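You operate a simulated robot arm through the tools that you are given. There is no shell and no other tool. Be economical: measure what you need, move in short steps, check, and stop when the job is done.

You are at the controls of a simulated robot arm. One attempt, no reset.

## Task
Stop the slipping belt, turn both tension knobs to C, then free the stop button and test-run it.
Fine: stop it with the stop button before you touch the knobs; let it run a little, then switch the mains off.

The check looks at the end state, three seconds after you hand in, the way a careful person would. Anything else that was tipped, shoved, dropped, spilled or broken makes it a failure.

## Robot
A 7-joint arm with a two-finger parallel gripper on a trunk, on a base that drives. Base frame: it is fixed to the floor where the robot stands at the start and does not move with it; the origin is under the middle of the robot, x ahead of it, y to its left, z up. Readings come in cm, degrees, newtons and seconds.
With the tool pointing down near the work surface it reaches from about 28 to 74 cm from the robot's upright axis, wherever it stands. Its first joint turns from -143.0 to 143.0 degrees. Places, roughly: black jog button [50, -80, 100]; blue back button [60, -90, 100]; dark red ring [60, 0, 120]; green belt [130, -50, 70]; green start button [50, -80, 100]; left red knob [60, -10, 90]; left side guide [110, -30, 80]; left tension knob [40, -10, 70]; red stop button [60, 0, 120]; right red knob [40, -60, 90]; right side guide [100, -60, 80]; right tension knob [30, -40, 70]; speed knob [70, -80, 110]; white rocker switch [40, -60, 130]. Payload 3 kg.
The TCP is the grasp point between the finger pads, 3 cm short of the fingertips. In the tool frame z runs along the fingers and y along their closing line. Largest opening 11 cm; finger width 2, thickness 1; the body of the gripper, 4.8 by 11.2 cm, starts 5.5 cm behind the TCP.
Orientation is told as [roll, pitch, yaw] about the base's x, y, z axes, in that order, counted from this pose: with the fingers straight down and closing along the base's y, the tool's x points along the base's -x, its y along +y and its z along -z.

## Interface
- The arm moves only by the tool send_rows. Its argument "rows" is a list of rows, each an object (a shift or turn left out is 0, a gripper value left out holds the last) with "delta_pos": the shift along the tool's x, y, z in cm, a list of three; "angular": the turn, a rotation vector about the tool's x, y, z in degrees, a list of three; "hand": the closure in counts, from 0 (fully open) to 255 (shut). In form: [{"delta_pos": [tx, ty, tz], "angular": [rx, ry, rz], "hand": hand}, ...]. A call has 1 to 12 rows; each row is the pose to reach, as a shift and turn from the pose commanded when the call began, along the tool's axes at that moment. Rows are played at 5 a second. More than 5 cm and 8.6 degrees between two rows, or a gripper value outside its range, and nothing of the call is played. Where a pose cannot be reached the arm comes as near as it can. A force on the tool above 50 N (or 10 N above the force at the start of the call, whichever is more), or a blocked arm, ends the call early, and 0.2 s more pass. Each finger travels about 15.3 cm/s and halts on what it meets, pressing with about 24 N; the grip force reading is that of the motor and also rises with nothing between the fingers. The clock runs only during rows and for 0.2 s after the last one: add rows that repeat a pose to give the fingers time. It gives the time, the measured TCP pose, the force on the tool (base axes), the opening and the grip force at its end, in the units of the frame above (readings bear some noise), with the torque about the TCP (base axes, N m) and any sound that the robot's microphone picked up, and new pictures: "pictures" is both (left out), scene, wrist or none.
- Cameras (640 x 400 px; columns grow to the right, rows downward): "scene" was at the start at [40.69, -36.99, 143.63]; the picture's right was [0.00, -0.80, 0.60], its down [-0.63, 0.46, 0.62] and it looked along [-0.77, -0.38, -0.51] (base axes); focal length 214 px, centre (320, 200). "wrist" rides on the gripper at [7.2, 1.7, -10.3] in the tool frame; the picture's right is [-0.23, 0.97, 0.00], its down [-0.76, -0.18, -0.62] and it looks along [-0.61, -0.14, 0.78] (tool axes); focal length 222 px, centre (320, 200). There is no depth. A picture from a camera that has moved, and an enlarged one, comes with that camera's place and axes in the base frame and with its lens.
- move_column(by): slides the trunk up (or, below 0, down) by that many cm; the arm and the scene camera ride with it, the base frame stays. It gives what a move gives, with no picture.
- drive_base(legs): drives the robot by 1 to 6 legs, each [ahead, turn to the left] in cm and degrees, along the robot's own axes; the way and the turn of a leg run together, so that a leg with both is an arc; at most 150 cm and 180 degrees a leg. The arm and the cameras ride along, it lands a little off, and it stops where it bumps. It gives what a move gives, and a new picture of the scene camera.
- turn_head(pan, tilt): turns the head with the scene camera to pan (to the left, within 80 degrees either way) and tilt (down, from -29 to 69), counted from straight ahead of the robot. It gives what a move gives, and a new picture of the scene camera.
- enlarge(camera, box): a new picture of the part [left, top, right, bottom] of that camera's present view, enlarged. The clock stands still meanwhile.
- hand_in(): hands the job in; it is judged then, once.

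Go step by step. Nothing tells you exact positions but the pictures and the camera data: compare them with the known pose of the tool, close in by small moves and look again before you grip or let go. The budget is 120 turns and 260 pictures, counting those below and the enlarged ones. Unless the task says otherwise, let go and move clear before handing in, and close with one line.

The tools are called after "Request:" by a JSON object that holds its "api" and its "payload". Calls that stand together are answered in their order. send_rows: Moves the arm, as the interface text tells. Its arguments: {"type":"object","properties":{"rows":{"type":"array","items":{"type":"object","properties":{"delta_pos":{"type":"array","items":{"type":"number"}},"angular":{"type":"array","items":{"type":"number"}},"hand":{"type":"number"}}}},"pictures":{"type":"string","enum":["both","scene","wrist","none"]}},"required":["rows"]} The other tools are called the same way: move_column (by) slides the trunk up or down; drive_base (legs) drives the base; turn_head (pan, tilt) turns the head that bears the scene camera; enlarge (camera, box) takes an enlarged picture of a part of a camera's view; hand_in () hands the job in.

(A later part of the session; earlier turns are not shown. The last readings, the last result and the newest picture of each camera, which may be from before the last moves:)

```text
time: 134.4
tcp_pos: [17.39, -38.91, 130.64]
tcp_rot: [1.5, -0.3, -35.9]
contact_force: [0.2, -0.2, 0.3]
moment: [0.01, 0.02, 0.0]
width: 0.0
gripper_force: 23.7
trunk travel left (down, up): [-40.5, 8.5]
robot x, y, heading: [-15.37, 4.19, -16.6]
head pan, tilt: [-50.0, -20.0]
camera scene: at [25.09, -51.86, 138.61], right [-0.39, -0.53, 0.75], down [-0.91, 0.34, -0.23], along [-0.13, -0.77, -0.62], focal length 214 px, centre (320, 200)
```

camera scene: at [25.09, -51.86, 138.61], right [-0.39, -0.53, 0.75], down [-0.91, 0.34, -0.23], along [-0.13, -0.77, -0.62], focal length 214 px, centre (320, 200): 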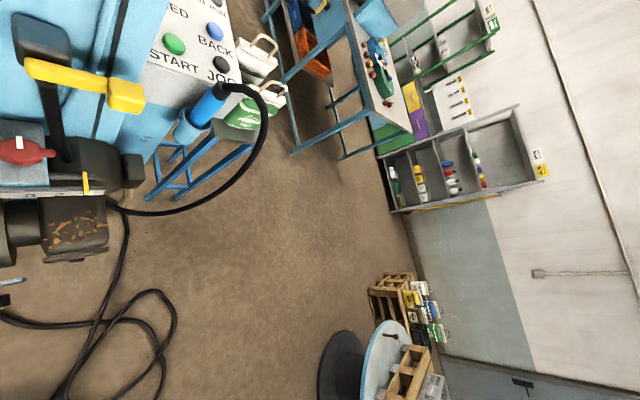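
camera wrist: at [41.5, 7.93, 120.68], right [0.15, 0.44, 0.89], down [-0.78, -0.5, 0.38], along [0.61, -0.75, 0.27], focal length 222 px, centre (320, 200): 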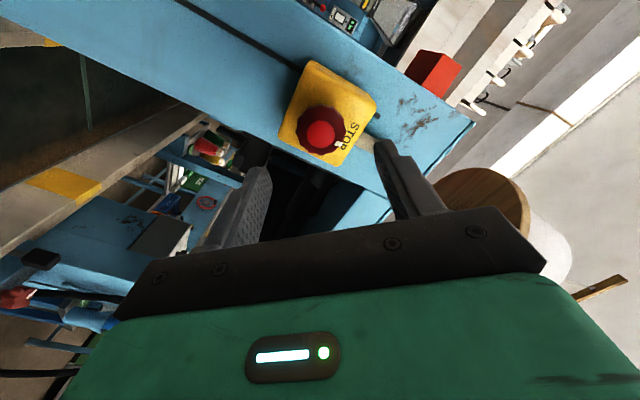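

Now I see the panel from above. I'll aim the camera right at it.

Request:
{"api": "turn_head", "payload": {"pan": -25, "tilt": -29}}

Request:
{"api": "enlarge", "payload": {"camera": "scene", "box": [230, 60, 430, 240]}}

Request:
{"api": "enlarge", "payload": {"camera": "wrist", "box": [0, 0, 640, 400]}}

```text
time: 135.3
tcp_pos: [17.38, -38.98, 130.86]
tcp_rot: [1.4, -0.4, -35.9]
contact_force: [-0.8, 0.4, 0.2]
moment: [0.0, -0.03, 0.03]
width: 0.01
gripper_force: 23.9
trunk travel left (down, up): [-40.5, 8.5]
robot x, y, heading: [-15.25, 4.37, -16.6]
head pan, tilt: [-25.0, -28.6]
camera scene: at [27.75, -50.06, 137.51], right [-0.54, -0.74, 0.4], down [-0.82, 0.36, -0.44], along [0.19, -0.57, -0.8], focal length 214 px, centre (320, 200)
```

scene: 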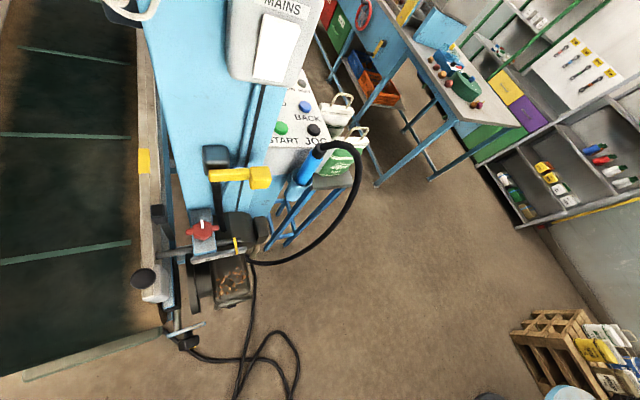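

```text
2.22 times, centred on (330, 150) of scene
camera zoom: at [27.75, -50.06, 137.51], right [-0.54, -0.74, 0.4], down [-0.82, 0.36, -0.44], along [0.19, -0.57, -0.8], focal length 477 px, centre (298, 311)
```

zoom: 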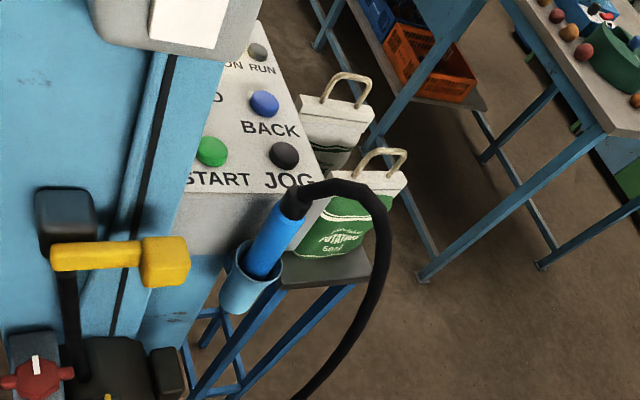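

```text
1.00 times, centred on (320, 200) of wrist (not enlarged: the box is as wide or as high as the picture)
camera zoom: at [12.17, -33.69, 141.13], right [0.76, 0.66, 0.03], down [0.5, -0.6, 0.62], along [0.42, -0.46, -0.78], focal length 222 px, centre (320, 200)
```

zoom: 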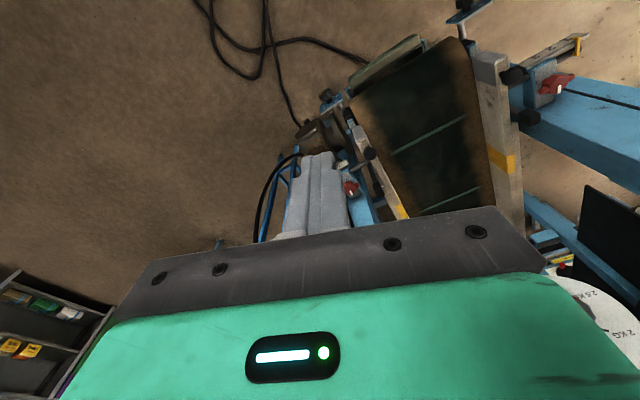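

The START button (green) is at about [52.8, -74.8, 105] on the panel's nearly flat top. The MAINS rocker is at about [45, -62, 128]. From this side the forearm would cross the MAINS box, so I'll drive around the floor cable to the front right of the panel.

Request:
{"api": "drive_base", "payload": {"legs": [[-70, 0], [0, -75]]}}

```text
time: 142.5
tcp_pos: [-116.91, -18.24, 130.8]
tcp_rot: [1.4, -0.4, -111.6]
contact_force: [0.1, 0.7, 0.6]
moment: [-0.02, -0.05, -0.02]
width: 0.0
gripper_force: 24.1
trunk travel left (down, up): [-40.5, 8.5]
robot x, y, heading: [-78.25, 23.7, -92.2]
head pan, tilt: [-25.0, -28.6]
camera scene: at [-125.06, -30.99, 137.53], right [-0.85, 0.34, 0.4], down [0.14, 0.88, -0.44], along [-0.5, -0.32, -0.8], focal length 214 px, centre (320, 200)
```

scene: 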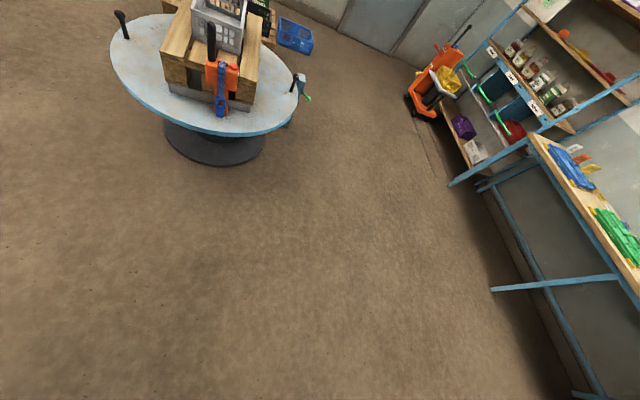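

Open floor, but there's a reel table on the right. I'll swing the arm to the robot's left side so it clears that table.

Request:
{"api": "send_rows", "payload": {"rows": [{"delta_pos": [1.4, 4.3, 0]}, {"delta_pos": [2.8, 8.6, 0]}, {"delta_pos": [4.1, 12.9, 0]}, {"delta_pos": [5.5, 17.2, 0]}, {"delta_pos": [6.9, 21.5, 0]}, {"delta_pos": [8.3, 25.8, 0]}, {"delta_pos": [9.7, 30.1, 0]}, {"delta_pos": [11, 34.4, 0]}, {"delta_pos": [12.4, 38.7, 0]}, {"delta_pos": [13.8, 43, 0]}], "pictures": "none"}}

Request:
{"api": "drive_base", "payload": {"legs": [[118, 0]]}}

```text
time: 144.7
tcp_pos: [-71.65, -21.36, 131.96]
tcp_rot: [1.5, -0.3, -111.6]
contact_force: [0.1, -0.1, 0.2]
moment: [0.0, -0.04, 0.0]
width: 0.02
gripper_force: 23.8
trunk travel left (down, up): [-40.5, 8.5]
robot x, y, heading: [-78.26, 24.09, -92.2]
head pan, tilt: [-25.0, -28.6]
```

```text
time: 150.8
tcp_pos: [-76.2, -140.36, 131.89]
tcp_rot: [1.4, -0.4, -111.4]
contact_force: [0.3, 0.5, -0.1]
moment: [-0.01, -0.01, 0.0]
width: 0.01
gripper_force: 24.0
trunk travel left (down, up): [-40.5, 8.5]
robot x, y, heading: [-83.07, -95.44, -92.2]
head pan, tilt: [-25.0, -28.6]
camera scene: at [-84.48, -153.23, 138.65], right [-0.85, 0.34, 0.4], down [0.14, 0.88, -0.45], along [-0.5, -0.32, -0.8], focal length 214 px, centre (320, 200)
```

scene: 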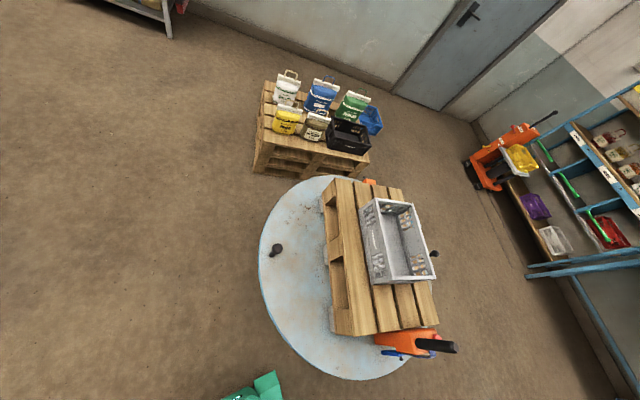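

Clear. Turn toward the panel and approach it.

Request:
{"api": "drive_base", "payload": {"legs": [[0, 76], [66, 0]]}}

Request:
{"api": "turn_head", "payload": {"pan": 40, "tilt": -20}}

```text
time: 157.8
tcp_pos: [26.1, -117.82, 131.95]
tcp_rot: [1.4, -0.4, -35.3]
contact_force: [0.3, 0.9, 0.2]
moment: [0.0, -0.03, 0.03]
width: 0.0
gripper_force: 23.7
trunk travel left (down, up): [-40.5, 8.5]
robot x, y, heading: [-20.09, -114.65, -16.3]
head pan, tilt: [-25.0, -28.6]
camera scene: at [36.6, -128.85, 138.71], right [-0.53, -0.75, 0.4], down [-0.82, 0.35, -0.45], along [0.19, -0.57, -0.8], focal length 214 px, centre (320, 200)
```

scene: 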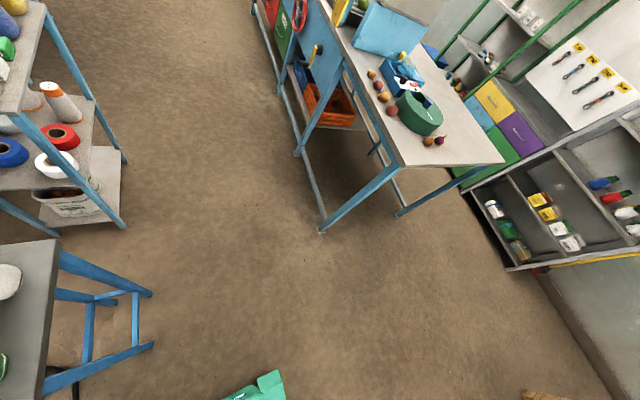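

```text
time: 159.1
tcp_pos: [26.15, -117.78, 132.05]
tcp_rot: [1.4, -0.4, -35.3]
contact_force: [1.0, -0.4, -0.4]
moment: [-0.02, -0.01, -0.01]
width: 0.0
gripper_force: 23.6
trunk travel left (down, up): [-40.5, 8.5]
robot x, y, heading: [-19.94, -114.93, -16.2]
head pan, tilt: [40.0, -20.0]
camera scene: at [40.17, -121.93, 139.19], right [-0.43, -0.62, -0.66], down [-0.64, 0.73, -0.26], along [0.64, 0.31, -0.7], focal length 214 px, centre (320, 200)
```

scene: 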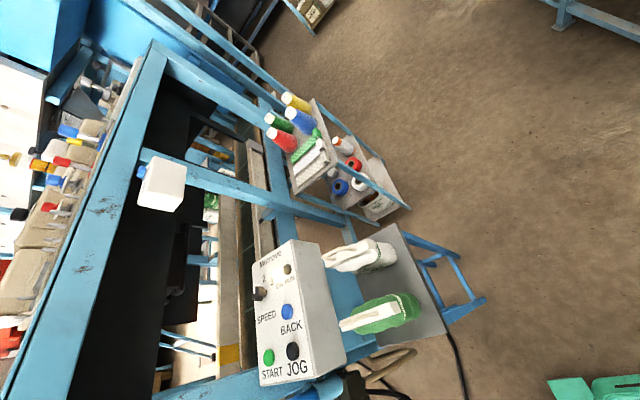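

An excellent view of the panel. Zoom in.

Request:
{"api": "enlarge", "payload": {"camera": "scene", "box": [230, 230, 390, 400]}}

```text
2.35 times, centred on (310, 315) of scene
camera zoom: at [40.17, -121.93, 139.19], right [-0.43, -0.62, -0.66], down [-0.64, 0.73, -0.26], along [0.64, 0.31, -0.7], focal length 505 px, centre (344, -71)
```

zoom: 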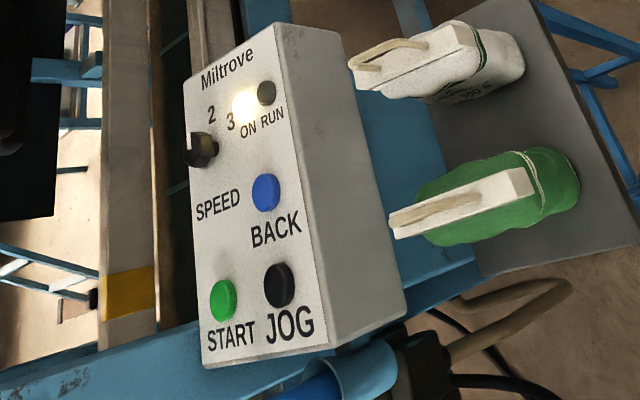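

The ON lamp is lit and RUN is dark. START is at about [53, -75.2, 105]. I drive a bit closer so a near-vertical press is in reach.

Request:
{"api": "drive_base", "payload": {"legs": [[0, 16], [15, 0]]}}

Request:
{"api": "send_rows", "payload": {"rows": [{"angular": [0, 0, 8]}, {"angular": [0, 0, 16]}, {"angular": [0, 0, 24]}, {"angular": [0, 0, 32]}, {"angular": [0, 0, 40]}, {"angular": [0, 0, 48]}, {"angular": [0, 0, 56]}, {"angular": [0, 0, 60]}], "pictures": "none"}}

```text
time: 161.5
tcp_pos: [40.07, -104.88, 131.92]
tcp_rot: [1.4, -0.4, -19.0]
contact_force: [0.1, -0.6, 0.6]
moment: [0.03, 0.01, 0.03]
width: 0.01
gripper_force: 23.4
trunk travel left (down, up): [-40.5, 8.5]
robot x, y, heading: [-4.98, -115.18, 0.2]
head pan, tilt: [40.0, -20.0]
camera scene: at [54.86, -104.89, 139.12], right [-0.24, -0.71, -0.66], down [-0.81, 0.52, -0.26], along [0.53, 0.47, -0.7], focal length 214 px, centre (320, 200)
```

scene: 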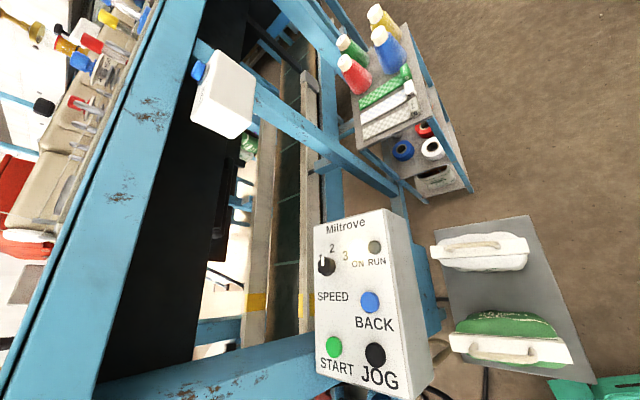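

```text
time: 163.3
tcp_pos: [39.88, -104.89, 132.16]
tcp_rot: [0.9, 1.1, -79.3]
contact_force: [-0.4, 0.4, -0.9]
moment: [0.0, -0.01, 0.03]
width: 0.0
gripper_force: 23.7
trunk travel left (down, up): [-40.5, 8.5]
robot x, y, heading: [-4.97, -114.76, 0.4]
head pan, tilt: [40.0, -20.0]
```

Move over START at height, with a slight outward tilt, then look.

Request:
{"api": "send_rows", "payload": {"rows": [{"delta_pos": [3.7, 2.6, 0], "angular": [-1.6, 0.7, 0]}, {"delta_pos": [7.4, 5.2, 0], "angular": [-3.2, 1.4, 0]}, {"delta_pos": [11.1, 7.8, 0], "angular": [-4.8, 2.1, 0]}, {"delta_pos": [14.8, 10.4, 0], "angular": [-6.4, 2.9, 0]}, {"delta_pos": [18.5, 13, 0], "angular": [-8, 3.6, 0]}, {"delta_pos": [22.3, 15.5, 0], "angular": [-9.6, 4.3, 0]}, {"delta_pos": [26.1, 17.9, 0], "angular": [-11, 5, 0]}, {"delta_pos": [26.1, 17.9, 5], "angular": [-11, 5, 0]}, {"delta_pos": [26.1, 17.9, 9], "angular": [-11, 5, 0]}, {"delta_pos": [26.1, 17.9, 9], "angular": [-11, 5, 0]}], "pictures": "wrist"}}

Request:
{"api": "turn_head", "payload": {"pan": 0, "tilt": 50}}

```text
time: 165.1
tcp_pos: [53.03, -75.47, 130.12]
tcp_rot: [13.4, 6.9, -78.6]
contact_force: [-0.9, 3.1, 7.1]
moment: [0.06, 0.07, 0.03]
width: 0.01
gripper_force: 24.1
trunk travel left (down, up): [-40.5, 8.5]
robot x, y, heading: [-4.85, -114.87, 0.4]
head pan, tilt: [40.0, -20.0]
stopped in row 8: the force on the tool passed its limit at 105 N (the readings are from after the stop); the commanded pose is now the measured one
camera wrist: at [50.97, -70.01, 141.41], right [0.98, -0.06, 0.2], down [-0.15, -0.87, 0.47], along [0.14, -0.49, -0.86], focal length 222 px, centre (320, 200)
```

wrist: 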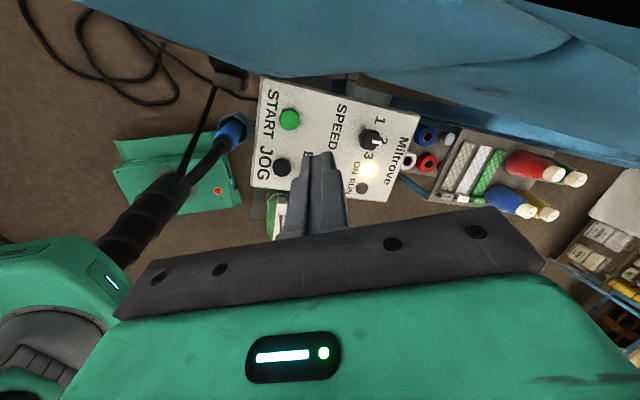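

```text
time: 166.5
tcp_pos: [53.05, -75.59, 129.96]
tcp_rot: [13.4, 6.9, -78.8]
contact_force: [0.9, 4.0, 11.2]
moment: [0.39, 0.38, -0.14]
width: 0.0
gripper_force: 23.9
trunk travel left (down, up): [-40.5, 8.5]
robot x, y, heading: [-5.01, -114.5, 0.1]
head pan, tilt: [0.0, 50.0]
camera scene: at [52.58, -79.36, 134.64], right [-0.96, -0.16, -0.23], down [-0.28, 0.5, 0.82], along [-0.02, 0.85, -0.53], focal length 214 px, centre (320, 200)
```

scene: 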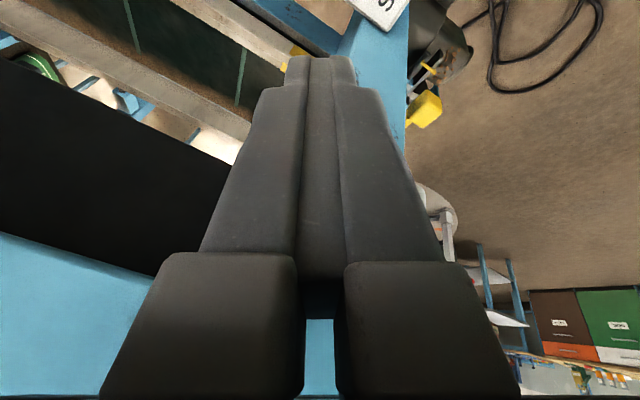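

The hand (most likely the wrist camera housing) touched the bench-top edge while descending. I'll lift straight up first, move clear, then re-orient so nothing overhangs the bench.

Request:
{"api": "send_rows", "payload": {"rows": [{"delta_pos": [0.3, 0.5, -2]}, {"delta_pos": [0.5, 0.9, -4]}, {"delta_pos": [-3.5, -1, -4.8]}, {"delta_pos": [-7, -2.5, -5.5]}, {"delta_pos": [-10.5, -4, -6.5]}, {"delta_pos": [-14.3, -5.5, -7.3]}, {"delta_pos": [-14.3, -5.5, -7.3]}]}}

Request:
{"api": "turn_head", "payload": {"pan": 20, "tilt": 30}}

```text
time: 168.1
tcp_pos: [48.97, -91.63, 134.23]
tcp_rot: [13.4, 7.1, -78.6]
contact_force: [0.1, 0.6, -0.3]
moment: [0.0, -0.03, -0.01]
width: 0.01
gripper_force: 24.0
trunk travel left (down, up): [-40.5, 8.5]
robot x, y, heading: [-4.93, -115.06, 0.3]
head pan, tilt: [0.0, 50.0]
camera scene: at [48.61, -95.5, 138.76], right [-0.96, -0.16, -0.23], down [-0.28, 0.5, 0.82], along [-0.02, 0.85, -0.53], focal length 214 px, centre (320, 200)
camera wrist: at [47.01, -86.16, 145.52], right [0.98, -0.06, 0.2], down [-0.15, -0.87, 0.47], along [0.14, -0.49, -0.86], focal length 222 px, centre (320, 200)
```

scene: 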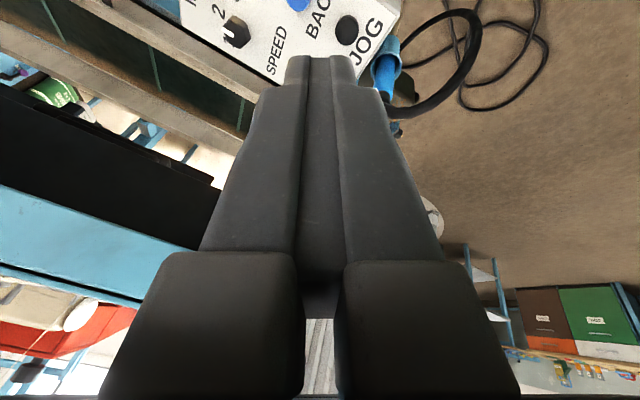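
wrist: 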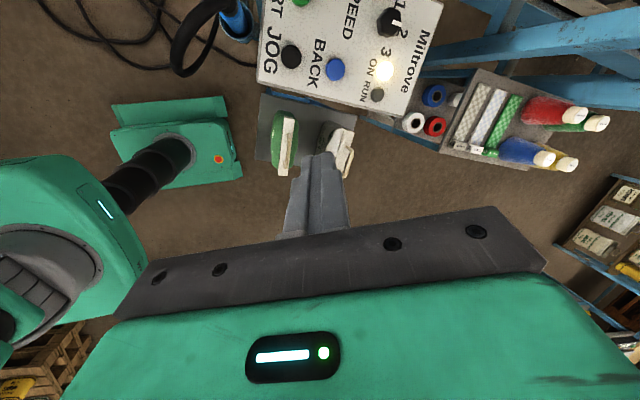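

```text
time: 168.9
tcp_pos: [49.1, -91.49, 134.14]
tcp_rot: [13.4, 7.0, -78.7]
contact_force: [0.1, 0.1, -0.3]
moment: [0.03, 0.0, -0.03]
width: 0.0
gripper_force: 24.2
trunk travel left (down, up): [-40.5, 8.5]
robot x, y, heading: [-5.01, -114.9, 0.4]
head pan, tilt: [20.0, 30.0]
camera scene: at [52.33, -97.65, 138.32], right [-0.83, -0.1, -0.55], down [-0.43, 0.74, 0.52], along [0.35, 0.67, -0.66], focal length 214 px, centre (320, 200)
```

scene: 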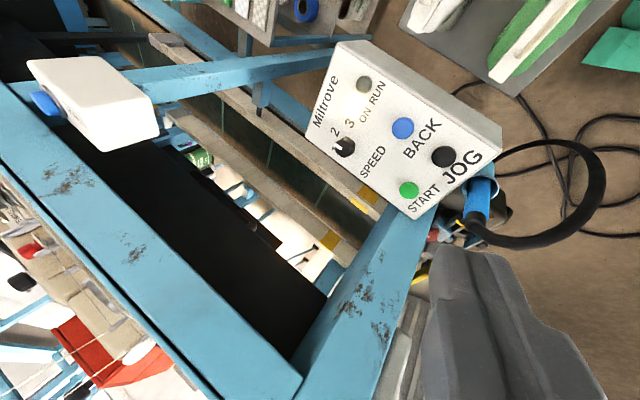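

Re-orient: the hand leaning away from the bench (25° to the right), fingers aimed at START, and the wrist camera on the robot side.

Request:
{"api": "send_rows", "payload": {"rows": [{"angular": [-0.7, 1.6, -6.8]}, {"angular": [-1.5, 3.2, -13.5]}, {"angular": [-2.2, 4.8, -20.3]}, {"angular": [-3, 6.4, -27]}, {"angular": [-3.7, 7.9, -33.8]}, {"angular": [-4.5, 9.5, -40.5]}, {"angular": [-5.2, 11.1, -47.3]}, {"angular": [-6, 12.7, -54]}, {"angular": [-6.7, 14.3, -60.8]}, {"angular": [-6.7, 14.3, -60.8]}]}}

```text
time: 171.1
tcp_pos: [49.01, -91.55, 134.05]
tcp_rot: [25.1, -0.2, -16.4]
contact_force: [0.3, 0.0, 0.4]
moment: [0.03, 0.01, 0.01]
width: 0.01
gripper_force: 24.2
trunk travel left (down, up): [-40.5, 8.5]
robot x, y, heading: [-4.98, -114.64, 0.3]
head pan, tilt: [20.0, 30.0]
camera scene: at [55.24, -92.27, 139.32], right [-0.2, -0.68, -0.71], down [-0.93, -0.09, 0.35], along [-0.3, 0.73, -0.61], focal length 214 px, centre (320, 200)
camera wrist: at [41.14, -92.35, 144.2], right [0.47, 0.78, 0.41], down [0.61, -0.62, 0.49], along [0.64, 0.02, -0.77], focal length 222 px, centre (320, 200)
```

scene: 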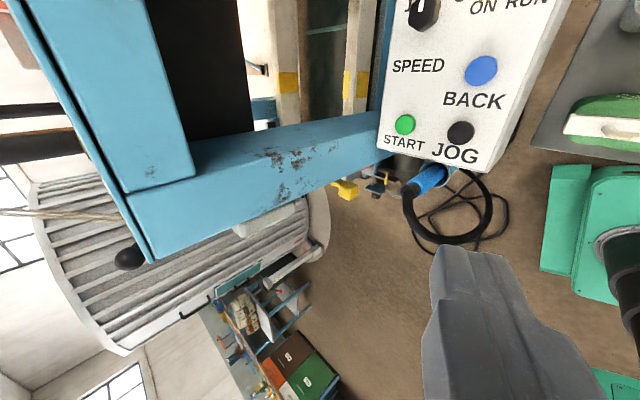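
wrist: 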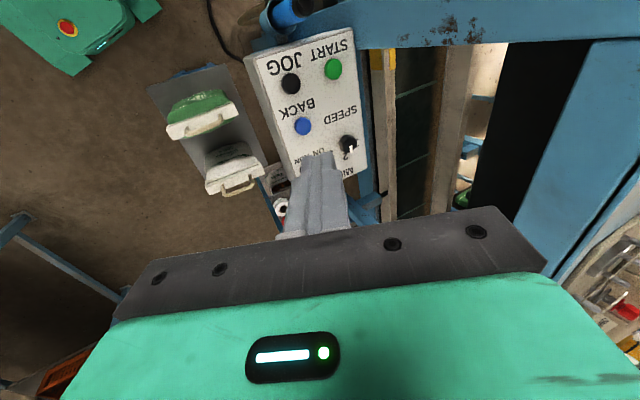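

Aligned. Descend along the tool axis to about 6 cm short.

Request:
{"api": "send_rows", "payload": {"rows": [{"delta_pos": [0.1, 0.5, 4.3]}, {"delta_pos": [0.2, 1, 8.6]}, {"delta_pos": [0.3, 1.5, 13]}, {"delta_pos": [0.5, 2, 17.3]}, {"delta_pos": [0.6, 2.3, 21.6]}, {"delta_pos": [0.65, 2.6, 25.5]}, {"delta_pos": [0.65, 2.6, 25.5]}]}}

```text
time: 172.7
tcp_pos: [52.35, -78.59, 111.91]
tcp_rot: [25.1, -0.2, -16.5]
contact_force: [0.5, -0.1, 0.5]
moment: [0.02, 0.02, 0.02]
width: 0.01
gripper_force: 24.1
trunk travel left (down, up): [-40.5, 8.5]
robot x, y, heading: [-5.14, -114.93, 0.1]
head pan, tilt: [20.0, 30.0]
camera scene: at [58.4, -79.41, 117.2], right [-0.2, -0.68, -0.71], down [-0.93, -0.09, 0.35], along [-0.3, 0.73, -0.61], focal length 214 px, centre (320, 200)
camera wrist: at [44.31, -79.47, 122.08], right [0.47, 0.78, 0.41], down [0.61, -0.62, 0.49], along [0.64, 0.02, -0.77], focal length 222 px, centre (320, 200)
```

scene: 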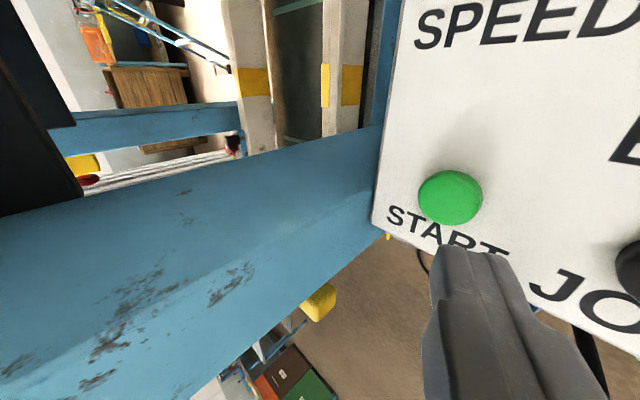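
wrist: 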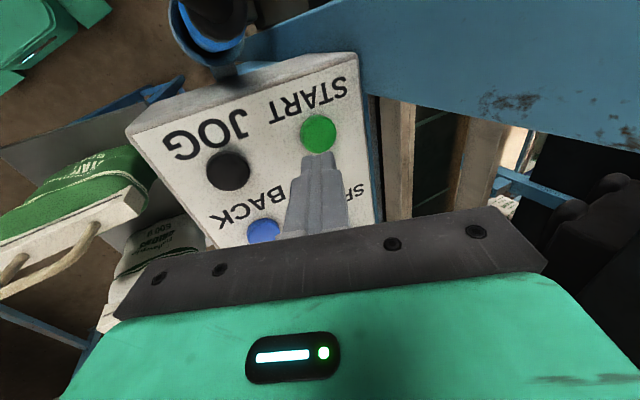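

START's top is at [53.2, -75.6, 104.2], about 5.3 cm along the tool. Go in and press gently.

Request:
{"api": "send_rows", "payload": {"rows": [{"delta_pos": [0, -0.4, 2.5]}, {"delta_pos": [0, -0.4, 4.4]}, {"delta_pos": [0, -0.4, 4.9]}, {"delta_pos": [0, -0.4, 5.3]}, {"delta_pos": [0, -0.4, 5.7]}, {"delta_pos": [0, -0.4, 6.0]}, {"delta_pos": [0, -0.4, 6.3]}]}}

```text
time: 174.1
tcp_pos: [52.73, -76.83, 107.16]
tcp_rot: [25.5, -0.5, -16.7]
contact_force: [-13.7, -13.3, 24.9]
moment: [-0.25, 0.46, 0.11]
width: 0.0
gripper_force: 23.9
trunk travel left (down, up): [-40.5, 8.5]
robot x, y, heading: [-4.97, -114.59, 0.1]
head pan, tilt: [20.0, 30.0]
heard: click
stopped in row 7: the force on the tool passed its limit at 53 N (the readings are from after the stop); the commanded pose is now the measured one
camera scene: at [59.01, -77.7, 112.46], right [-0.2, -0.67, -0.71], down [-0.94, -0.09, 0.34], along [-0.3, 0.73, -0.61], focal length 214 px, centre (320, 200)
camera wrist: at [44.88, -77.75, 117.23], right [0.47, 0.78, 0.42], down [0.6, -0.63, 0.49], along [0.65, 0.02, -0.76], focal length 222 px, centre (320, 200)
```

scene: 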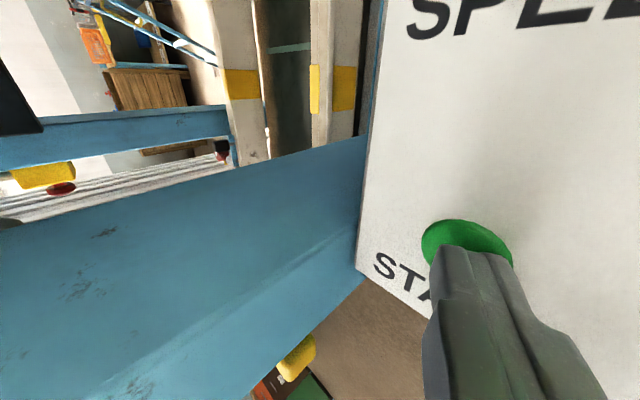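
wrist: 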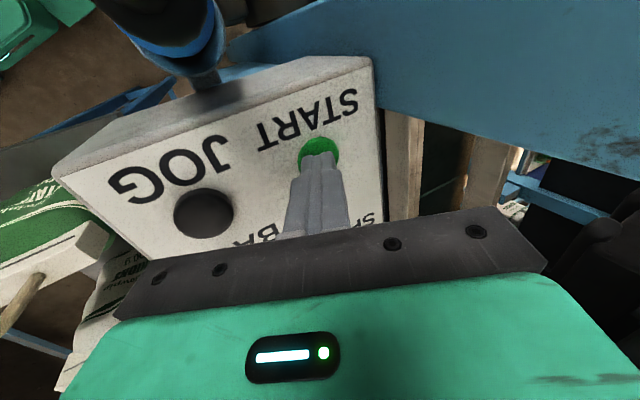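

Click heard. I retreat along the tool axis and check the RUN lamp and belt motion.

Request:
{"api": "send_rows", "payload": {"rows": [{"delta_pos": [0, 0, -3]}, {"delta_pos": [0, 0, -7]}, {"delta_pos": [0, 0, -11]}, {"delta_pos": [0, 0, -15]}, {"delta_pos": [0, 0, -19.5]}, {"delta_pos": [0, 0, -24]}, {"delta_pos": [0, 0, -28]}]}}

Request:
{"api": "send_rows", "payload": {"rows": [{"delta_pos": [0, 0, 0]}]}}

```text
time: 175.7
tcp_pos: [49.31, -88.06, 132.27]
tcp_rot: [25.2, -0.2, -16.6]
contact_force: [0.1, -0.3, 0.8]
moment: [0.0, -0.03, 0.01]
width: 0.0
gripper_force: 23.6
trunk travel left (down, up): [-40.5, 8.5]
robot x, y, heading: [-4.8, -115.28, 0.3]
head pan, tilt: [20.0, 30.0]
camera scene: at [55.51, -88.9, 137.49], right [-0.2, -0.68, -0.71], down [-0.93, -0.09, 0.35], along [-0.3, 0.73, -0.61], focal length 214 px, centre (320, 200)
camera wrist: at [41.4, -88.95, 142.33], right [0.47, 0.78, 0.42], down [0.6, -0.63, 0.49], along [0.64, 0.02, -0.76], focal length 222 px, centre (320, 200)
```

scene: 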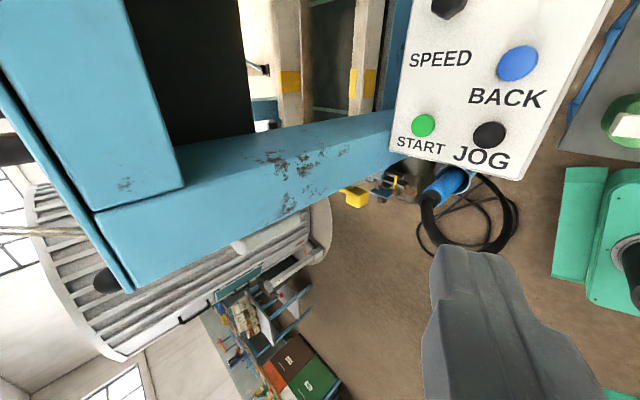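
wrist: 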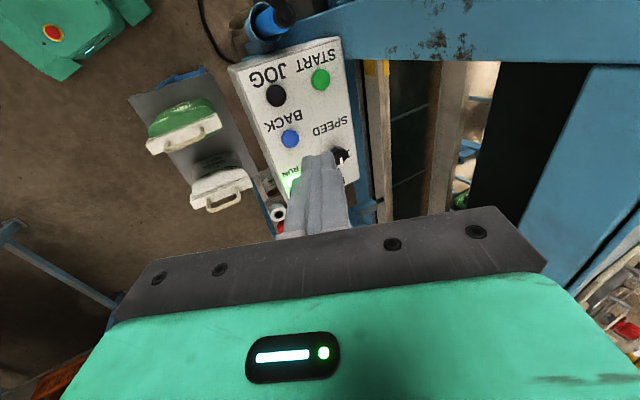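

```text
time: 176.1
tcp_pos: [49.3, -88.04, 132.18]
tcp_rot: [25.2, -0.3, -16.6]
contact_force: [0.5, -0.4, 0.7]
moment: [0.01, -0.03, -0.01]
width: 0.0
gripper_force: 23.5
trunk travel left (down, up): [-40.5, 8.5]
robot x, y, heading: [-4.72, -115.16, 0.5]
head pan, tilt: [20.0, 30.0]
camera scene: at [55.56, -88.91, 137.46], right [-0.2, -0.68, -0.71], down [-0.93, -0.09, 0.35], along [-0.3, 0.73, -0.61], focal length 214 px, centre (320, 200)
camera wrist: at [41.45, -88.96, 142.29], right [0.47, 0.78, 0.42], down [0.6, -0.63, 0.49], along [0.64, 0.02, -0.76], focal length 222 px, centre (320, 200)
```

scene: 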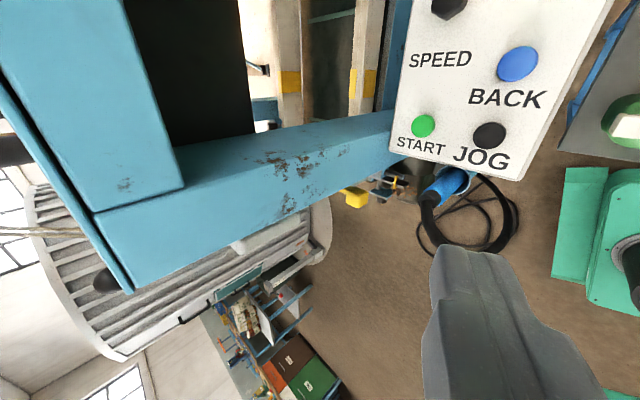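
wrist: 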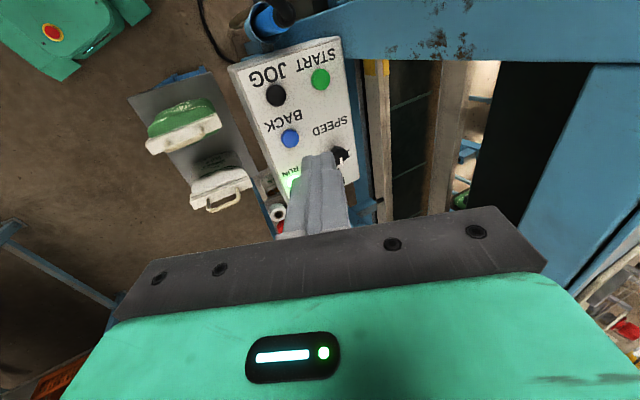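

The RUN lamp is green and the belt is moving, so the stop button was freed. Now I'll go back around to the left-front side to reach the MAINS rocker squarely while the belt runs a little.

Request:
{"api": "drive_base", "payload": {"legs": [[-70, 0], [0, 95], [118, 0], [0, -112]]}}

```text
time: 194.4
tcp_pos: [-24.6, 10.68, 132.2]
tcp_rot: [25.3, -0.4, -34.2]
contact_force: [0.3, 0.7, -0.7]
moment: [0.0, 0.07, 0.0]
width: 0.0
gripper_force: 23.9
trunk travel left (down, up): [-40.5, 8.5]
robot x, y, heading: [-82.83, 8.13, -17.7]
head pan, tilt: [20.0, 30.0]
camera scene: at [-19.05, 8.1, 137.46], right [-0.39, -0.59, -0.71], down [-0.92, 0.2, 0.35], along [-0.06, 0.79, -0.61], focal length 214 px, centre (320, 200)
```

scene: 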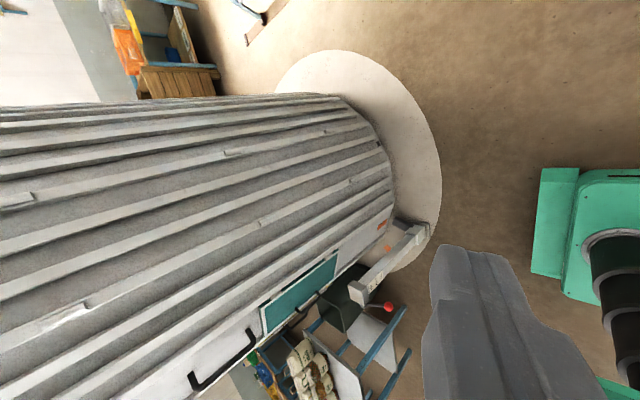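

Turn to face the bench, then swing the arm to the right side with the tool heading to horizontal.

Request:
{"api": "drive_base", "payload": {"legs": [[0, 15]]}}

```text
time: 195.7
tcp_pos: [-27.59, 25.85, 132.18]
tcp_rot: [25.3, -0.4, -18.9]
contact_force: [0.7, 0.6, 1.1]
moment: [-0.05, -0.01, -0.03]
width: 0.0
gripper_force: 24.2
trunk travel left (down, up): [-40.5, 8.5]
robot x, y, heading: [-82.57, 6.89, -2.0]
head pan, tilt: [20.0, 30.0]
camera scene: at [-21.46, 24.87, 137.52], right [-0.22, -0.67, -0.71], down [-0.94, -0.05, 0.35], along [-0.27, 0.74, -0.61], focal length 214 px, centre (320, 200)
```

scene: 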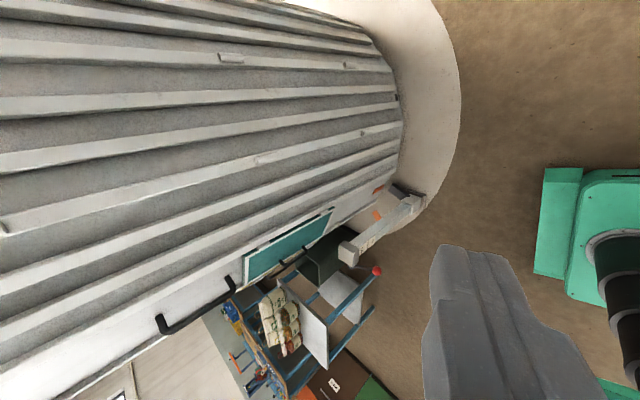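

Request:
{"api": "send_rows", "payload": {"rows": [{"delta_pos": [-1.18, -4.27, -1.99], "angular": [2.1, 0, 0]}, {"delta_pos": [-2.35, -8.53, -3.98], "angular": [4.2, 0, 0]}, {"delta_pos": [-3.53, -12.8, -5.98], "angular": [6.3, 0, 0]}, {"delta_pos": [-4.7, -17.07, -7.97], "angular": [8.4, 0, 0]}, {"delta_pos": [-5.88, -21.33, -9.96], "angular": [10.5, 0, 0]}, {"delta_pos": [-7.05, -25.6, -11.95], "angular": [12.6, 0, 0]}, {"delta_pos": [-8.23, -29.87, -13.94], "angular": [14.7, 0, 0]}, {"delta_pos": [-9.4, -34.13, -15.93], "angular": [16.8, 0, 0]}, {"delta_pos": [-10.58, -38.4, -17.93], "angular": [18.9, 0, 0]}, {"delta_pos": [-11.75, -42.67, -19.92], "angular": [21, 0, 0]}, {"delta_pos": [-12.93, -46.93, -21.91], "angular": [23.1, 0, 0]}, {"delta_pos": [-14.1, -51.2, -23.9], "angular": [25.2, 0, 0]}], "pictures": "none"}}

```text
time: 198.3
tcp_pos: [-32.39, -32.11, 132.34]
tcp_rot: [-0.2, -0.3, -18.9]
contact_force: [0.7, -0.1, 0.5]
moment: [-0.06, -0.01, -0.01]
width: 0.0
gripper_force: 23.8
trunk travel left (down, up): [-40.5, 8.5]
robot x, y, heading: [-82.65, 7.18, -2.0]
head pan, tilt: [20.0, 30.0]
```

Request:
{"api": "send_rows", "payload": {"rows": [{"delta_pos": [-0.25, -2.1, 0.4], "angular": [0, -8.2, 0]}, {"delta_pos": [-0.5, -4.3, 0.7], "angular": [0, -16.4, 0]}, {"delta_pos": [-0.75, -6.4, 1.1], "angular": [0, -24.6, 0]}, {"delta_pos": [-1, -8.5, 1.5], "angular": [0, -32.8, 0]}, {"delta_pos": [-1.2, -10.6, 1.8], "angular": [0, -41, 0]}, {"delta_pos": [-1.5, -12.8, 2.2], "angular": [0, -49.2, 0]}, {"delta_pos": [-1.7, -14.9, 2.5], "angular": [0, -57.4, 0]}, {"delta_pos": [-2, -17, 2.9], "angular": [0, -65.6, 0]}, {"delta_pos": [-2.2, -19.1, 3.3], "angular": [0, -73.8, 0]}, {"delta_pos": [-2.5, -21.3, 3.6], "angular": [0, -82, 0]}, {"delta_pos": [-2.7, -23.4, 4], "angular": [0, -90, 0]}, {"delta_pos": [-2.7, -23.4, 4], "angular": [0, -90, 0]}], "pictures": "none"}}

Request:
{"api": "turn_head", "payload": {"pan": 0, "tilt": 15}}

```text
time: 200.9
tcp_pos: [-37.72, -55.05, 128.25]
tcp_rot: [179.5, -89.6, 161.5]
contact_force: [-0.7, -0.2, -0.4]
moment: [-0.04, 0.02, 0.0]
width: 0.02
gripper_force: 24.1
trunk travel left (down, up): [-40.5, 8.5]
robot x, y, heading: [-82.73, 6.94, -2.2]
head pan, tilt: [20.0, 30.0]
```

```text
time: 201.8
tcp_pos: [-37.71, -55.09, 128.21]
tcp_rot: [178.1, -89.5, 163.0]
contact_force: [-0.2, -0.6, 0.2]
moment: [-0.01, 0.0, 0.03]
width: 0.01
gripper_force: 24.2
trunk travel left (down, up): [-40.5, 8.5]
robot x, y, heading: [-82.76, 7.02, -2.0]
head pan, tilt: [0.0, 15.0]
camera scene: at [-41.11, -53.77, 136.59], right [-0.32, -0.95, 0.0], down [-0.24, 0.08, -0.97], along [0.92, -0.31, -0.25], focal length 214 px, centre (320, 200)
```

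scene: 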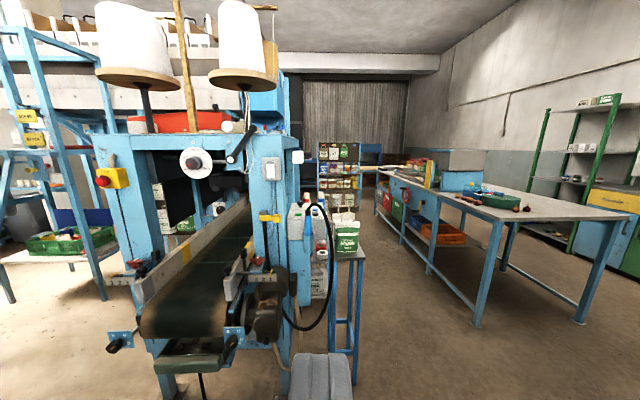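

The pose was reached freely. Drive straight ahead to bring the tool in front of the MAINS switch.

Request:
{"api": "drive_base", "payload": {"legs": [[60, 0]]}}

Request:
{"api": "enlarge", "payload": {"camera": "wrist", "box": [0, 0, 640, 400]}}

```text
time: 205.2
tcp_pos: [22.52, -57.31, 128.19]
tcp_rot: [177.9, -89.5, 163.1]
contact_force: [-0.3, -0.3, 1.0]
moment: [0.01, -0.01, -0.01]
width: 0.0
gripper_force: 23.6
trunk travel left (down, up): [-40.5, 8.5]
robot x, y, heading: [-22.49, 5.04, -2.2]
head pan, tilt: [0.0, 15.0]
camera scene: at [19.03, -55.87, 136.6], right [-0.32, -0.95, 0.0], down [-0.24, 0.08, -0.97], along [0.92, -0.31, -0.25], focal length 214 px, centre (320, 200)
```

scene: 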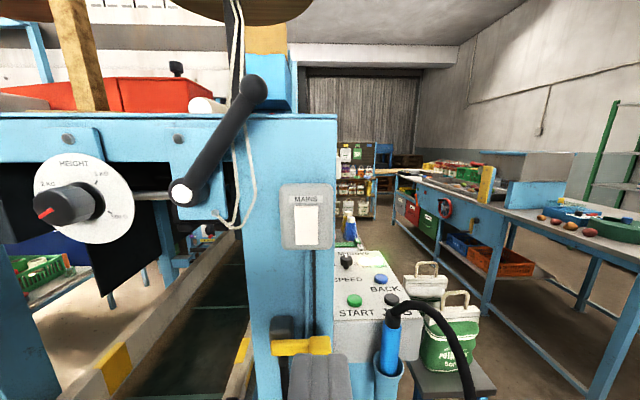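

```text
1.00 times, centred on (320, 200) of wrist (not enlarged: the box is as wide or as high as the picture)
camera zoom: at [13.2, -52.44, 120.95], right [0.31, 0.92, 0.23], down [-0.65, 0.04, 0.76], along [0.69, -0.39, 0.61], focal length 222 px, centre (320, 200)
```

zoom: 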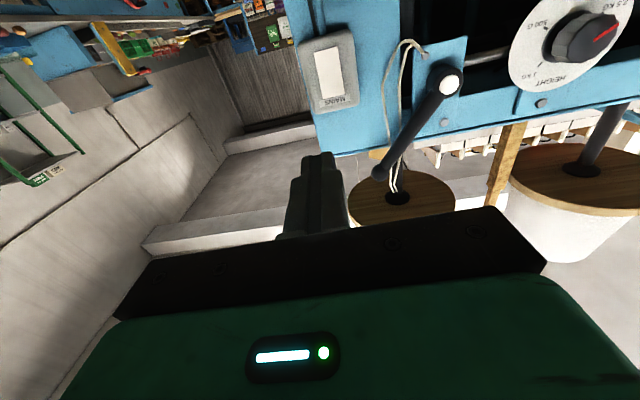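

Request:
{"api": "enlarge", "payload": {"camera": "scene", "box": [268, 170, 348, 260]}}

Request:
{"api": "enlarge", "payload": {"camera": "wrist", "box": [285, 20, 385, 120]}}

```text
4.44 times, centred on (308, 215) of scene
camera zoom: at [19.03, -55.87, 136.6], right [-0.32, -0.95, 0.0], down [-0.24, 0.08, -0.97], along [0.92, -0.31, -0.25], focal length 953 px, centre (373, 133)
```

zoom: 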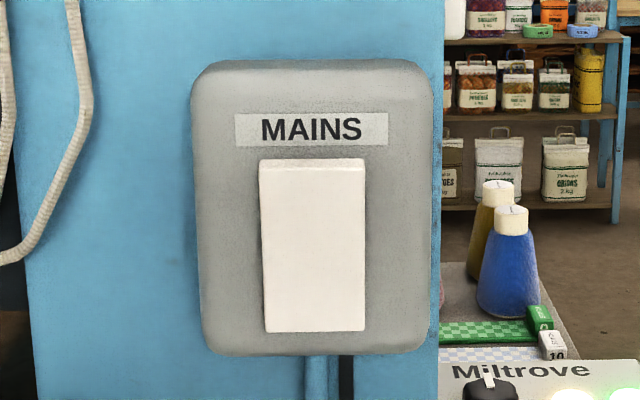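

```text
4.00 times, centred on (335, 70) of wrist
camera zoom: at [13.2, -52.44, 120.95], right [0.31, 0.92, 0.23], down [-0.65, 0.04, 0.76], along [0.69, -0.39, 0.61], focal length 888 px, centre (260, 720)
```

zoom: 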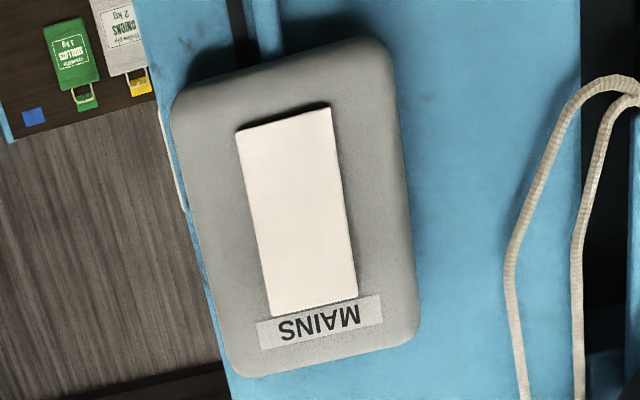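

I need to know which end of the rocker protrudes, so I zoom tighter from both cameras.

Request:
{"api": "enlarge", "payload": {"camera": "scene", "box": [288, 200, 324, 248]}}

Request:
{"api": "enlarge", "payload": {"camera": "wrist", "box": [305, 40, 355, 105]}}

```text
8.33 times, centred on (306, 224) of scene
camera zoom: at [19.03, -55.87, 136.6], right [-0.32, -0.95, 0.0], down [-0.24, 0.08, -0.97], along [0.92, -0.31, -0.25], focal length 1787 px, centre (437, 0)
```

zoom: 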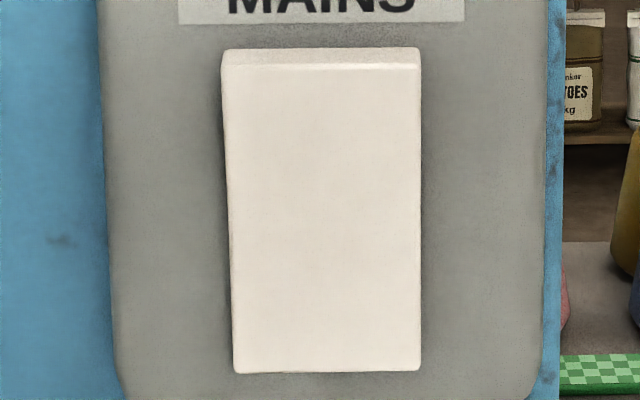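

```text
6.15 times, centred on (330, 72) of wrist
camera zoom: at [13.2, -52.44, 120.95], right [0.31, 0.92, 0.23], down [-0.65, 0.04, 0.76], along [0.69, -0.39, 0.61], focal length 1367 px, centre (258, 985)
```

zoom: 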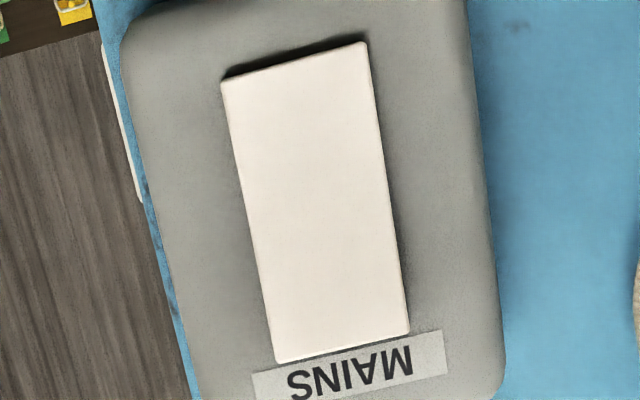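

Triangulation shows the rocker's top end protrudes about 1.0 cm and the bottom about 0.4 cm. So it is ON with the bottom pressed, and I need to press the top, at about [43.8, -62.4, 128]. I roll the hand 60° so the cameras stay clear of the crank and approach.

Request:
{"api": "send_rows", "payload": {"rows": [{"delta_pos": [0, 1, 0], "angular": [0, 0, 8]}, {"delta_pos": [0, 2, 0], "angular": [0, 0, 16]}, {"delta_pos": [0.1, 2, 0], "angular": [0, 0, 24]}, {"delta_pos": [0.1, 2, 0], "angular": [0, 0, 32]}, {"delta_pos": [0.1, 2, 1], "angular": [0, 0, 40]}, {"delta_pos": [0.1, 2, 3], "angular": [0, 0, 48]}, {"delta_pos": [0.1, 2, 6], "angular": [0, 0, 56]}, {"delta_pos": [0.1, 2, 9], "angular": [0, 0, 60]}, {"delta_pos": [0.1, 2, 12], "angular": [0, 0, 60]}, {"delta_pos": [0.1, 2, 14], "angular": [0, 0, 60]}, {"delta_pos": [0.1, 2, 14], "angular": [0, 0, 60]}]}}

```text
time: 207.6
tcp_pos: [36.5, -59.8, 128.32]
tcp_rot: [90.4, -30.0, -109.2]
contact_force: [1.2, -0.8, -0.9]
moment: [0.02, -0.06, -0.01]
width: 0.0
gripper_force: 23.6
trunk travel left (down, up): [-40.5, 8.5]
robot x, y, heading: [-22.31, 5.16, -2.2]
head pan, tilt: [0.0, 15.0]
camera scene: at [30.63, -65.51, 132.39], right [-0.16, -0.47, -0.87], down [0.03, 0.87, -0.48], along [0.99, -0.1, -0.12], focal length 214 px, centre (320, 200)
camera wrist: at [28.92, -49.89, 126.13], right [0.09, 0.28, 0.96], down [-0.83, -0.51, 0.22], along [0.54, -0.82, 0.19], focal length 222 px, centre (320, 200)
```

scene: 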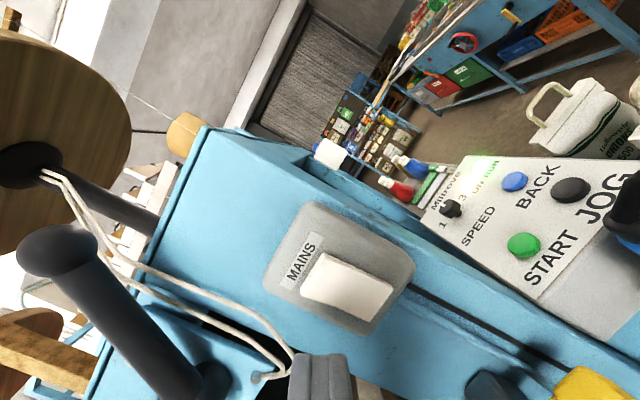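
wrist: 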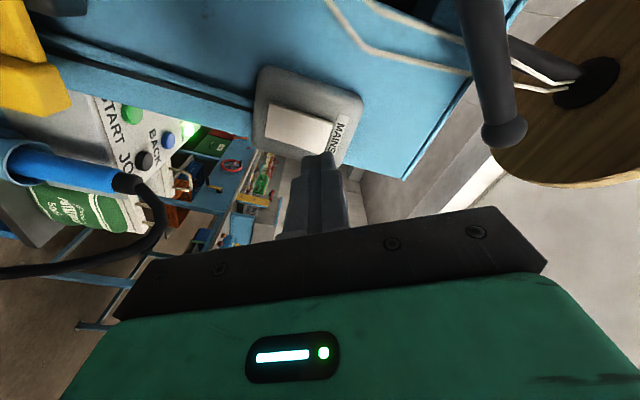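

I'll zoom from these side angles to confirm the tilt and position.

Request:
{"api": "enlarge", "payload": {"camera": "scene", "box": [265, 200, 425, 330]}}

Request:
{"api": "enlarge", "payload": {"camera": "wrist", "box": [240, 60, 380, 170]}}

```text
3.08 times, centred on (345, 265) of scene
camera zoom: at [30.63, -65.51, 132.39], right [-0.16, -0.47, -0.87], down [0.03, 0.87, -0.48], along [0.99, -0.1, -0.12], focal length 660 px, centre (243, 0)
```

zoom: 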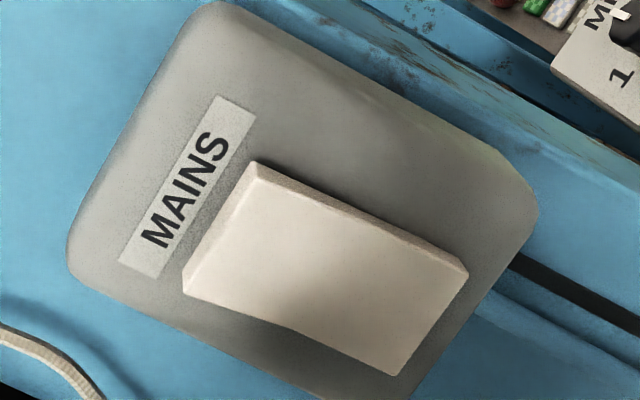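

```text
3.64 times, centred on (310, 115) of wrist
camera zoom: at [28.92, -49.89, 126.13], right [0.09, 0.28, 0.96], down [-0.83, -0.51, 0.22], along [0.54, -0.82, 0.19], focal length 808 px, centre (356, 509)
```

zoom: 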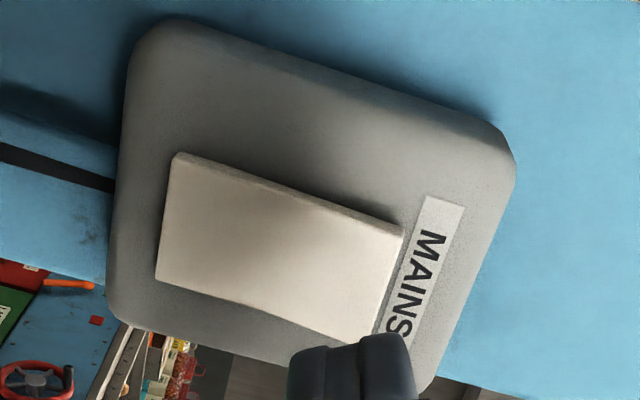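

Confirmed: the MAINS (top) end stands proud, and the tip is aimed at it. Pressing gently.

Request:
{"api": "send_rows", "payload": {"rows": [{"delta_pos": [-0.2, -0.1, 2]}, {"delta_pos": [-0.2, -0.1, 3.8]}, {"delta_pos": [-0.2, -0.1, 4.3]}, {"delta_pos": [-0.2, -0.1, 4.7]}, {"delta_pos": [-0.2, -0.1, 5.1]}, {"delta_pos": [-0.2, -0.1, 5.4]}, {"delta_pos": [-0.2, -0.1, 5.7]}, {"delta_pos": [-0.2, -0.1, 6.0]}]}}

```text
time: 209.2
tcp_pos: [41.2, -61.77, 128.28]
tcp_rot: [90.3, -29.9, -109.0]
contact_force: [-26.8, 27.3, -4.1]
moment: [0.36, 0.46, 0.63]
width: 0.01
gripper_force: 24.2
trunk travel left (down, up): [-40.5, 8.5]
robot x, y, heading: [-22.78, 5.1, -2.1]
head pan, tilt: [0.0, 15.0]
stopped in row 8: the force on the tool passed its limit at 56 N (the readings are from after the stop); the commanded pose is now the measured one
camera scene: at [35.38, -67.47, 132.41], right [-0.16, -0.47, -0.87], down [0.03, 0.88, -0.48], along [0.99, -0.1, -0.13], focal length 214 px, centre (320, 200)
camera wrist: at [33.65, -51.84, 126.18], right [0.09, 0.27, 0.96], down [-0.83, -0.51, 0.22], along [0.55, -0.82, 0.18], focal length 222 px, centre (320, 200)
```

scene: 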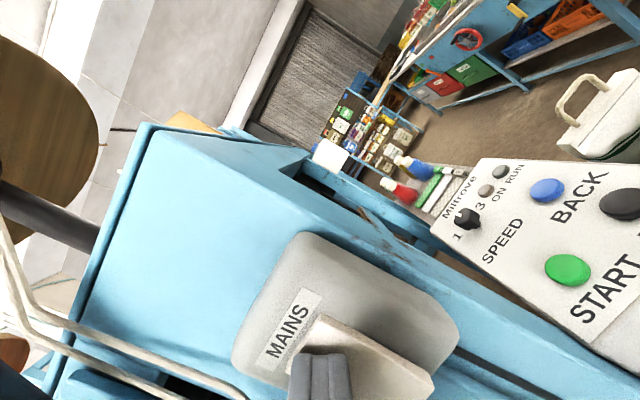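
wrist: 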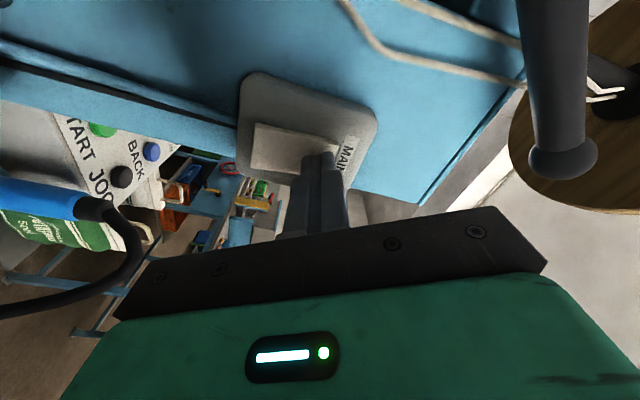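

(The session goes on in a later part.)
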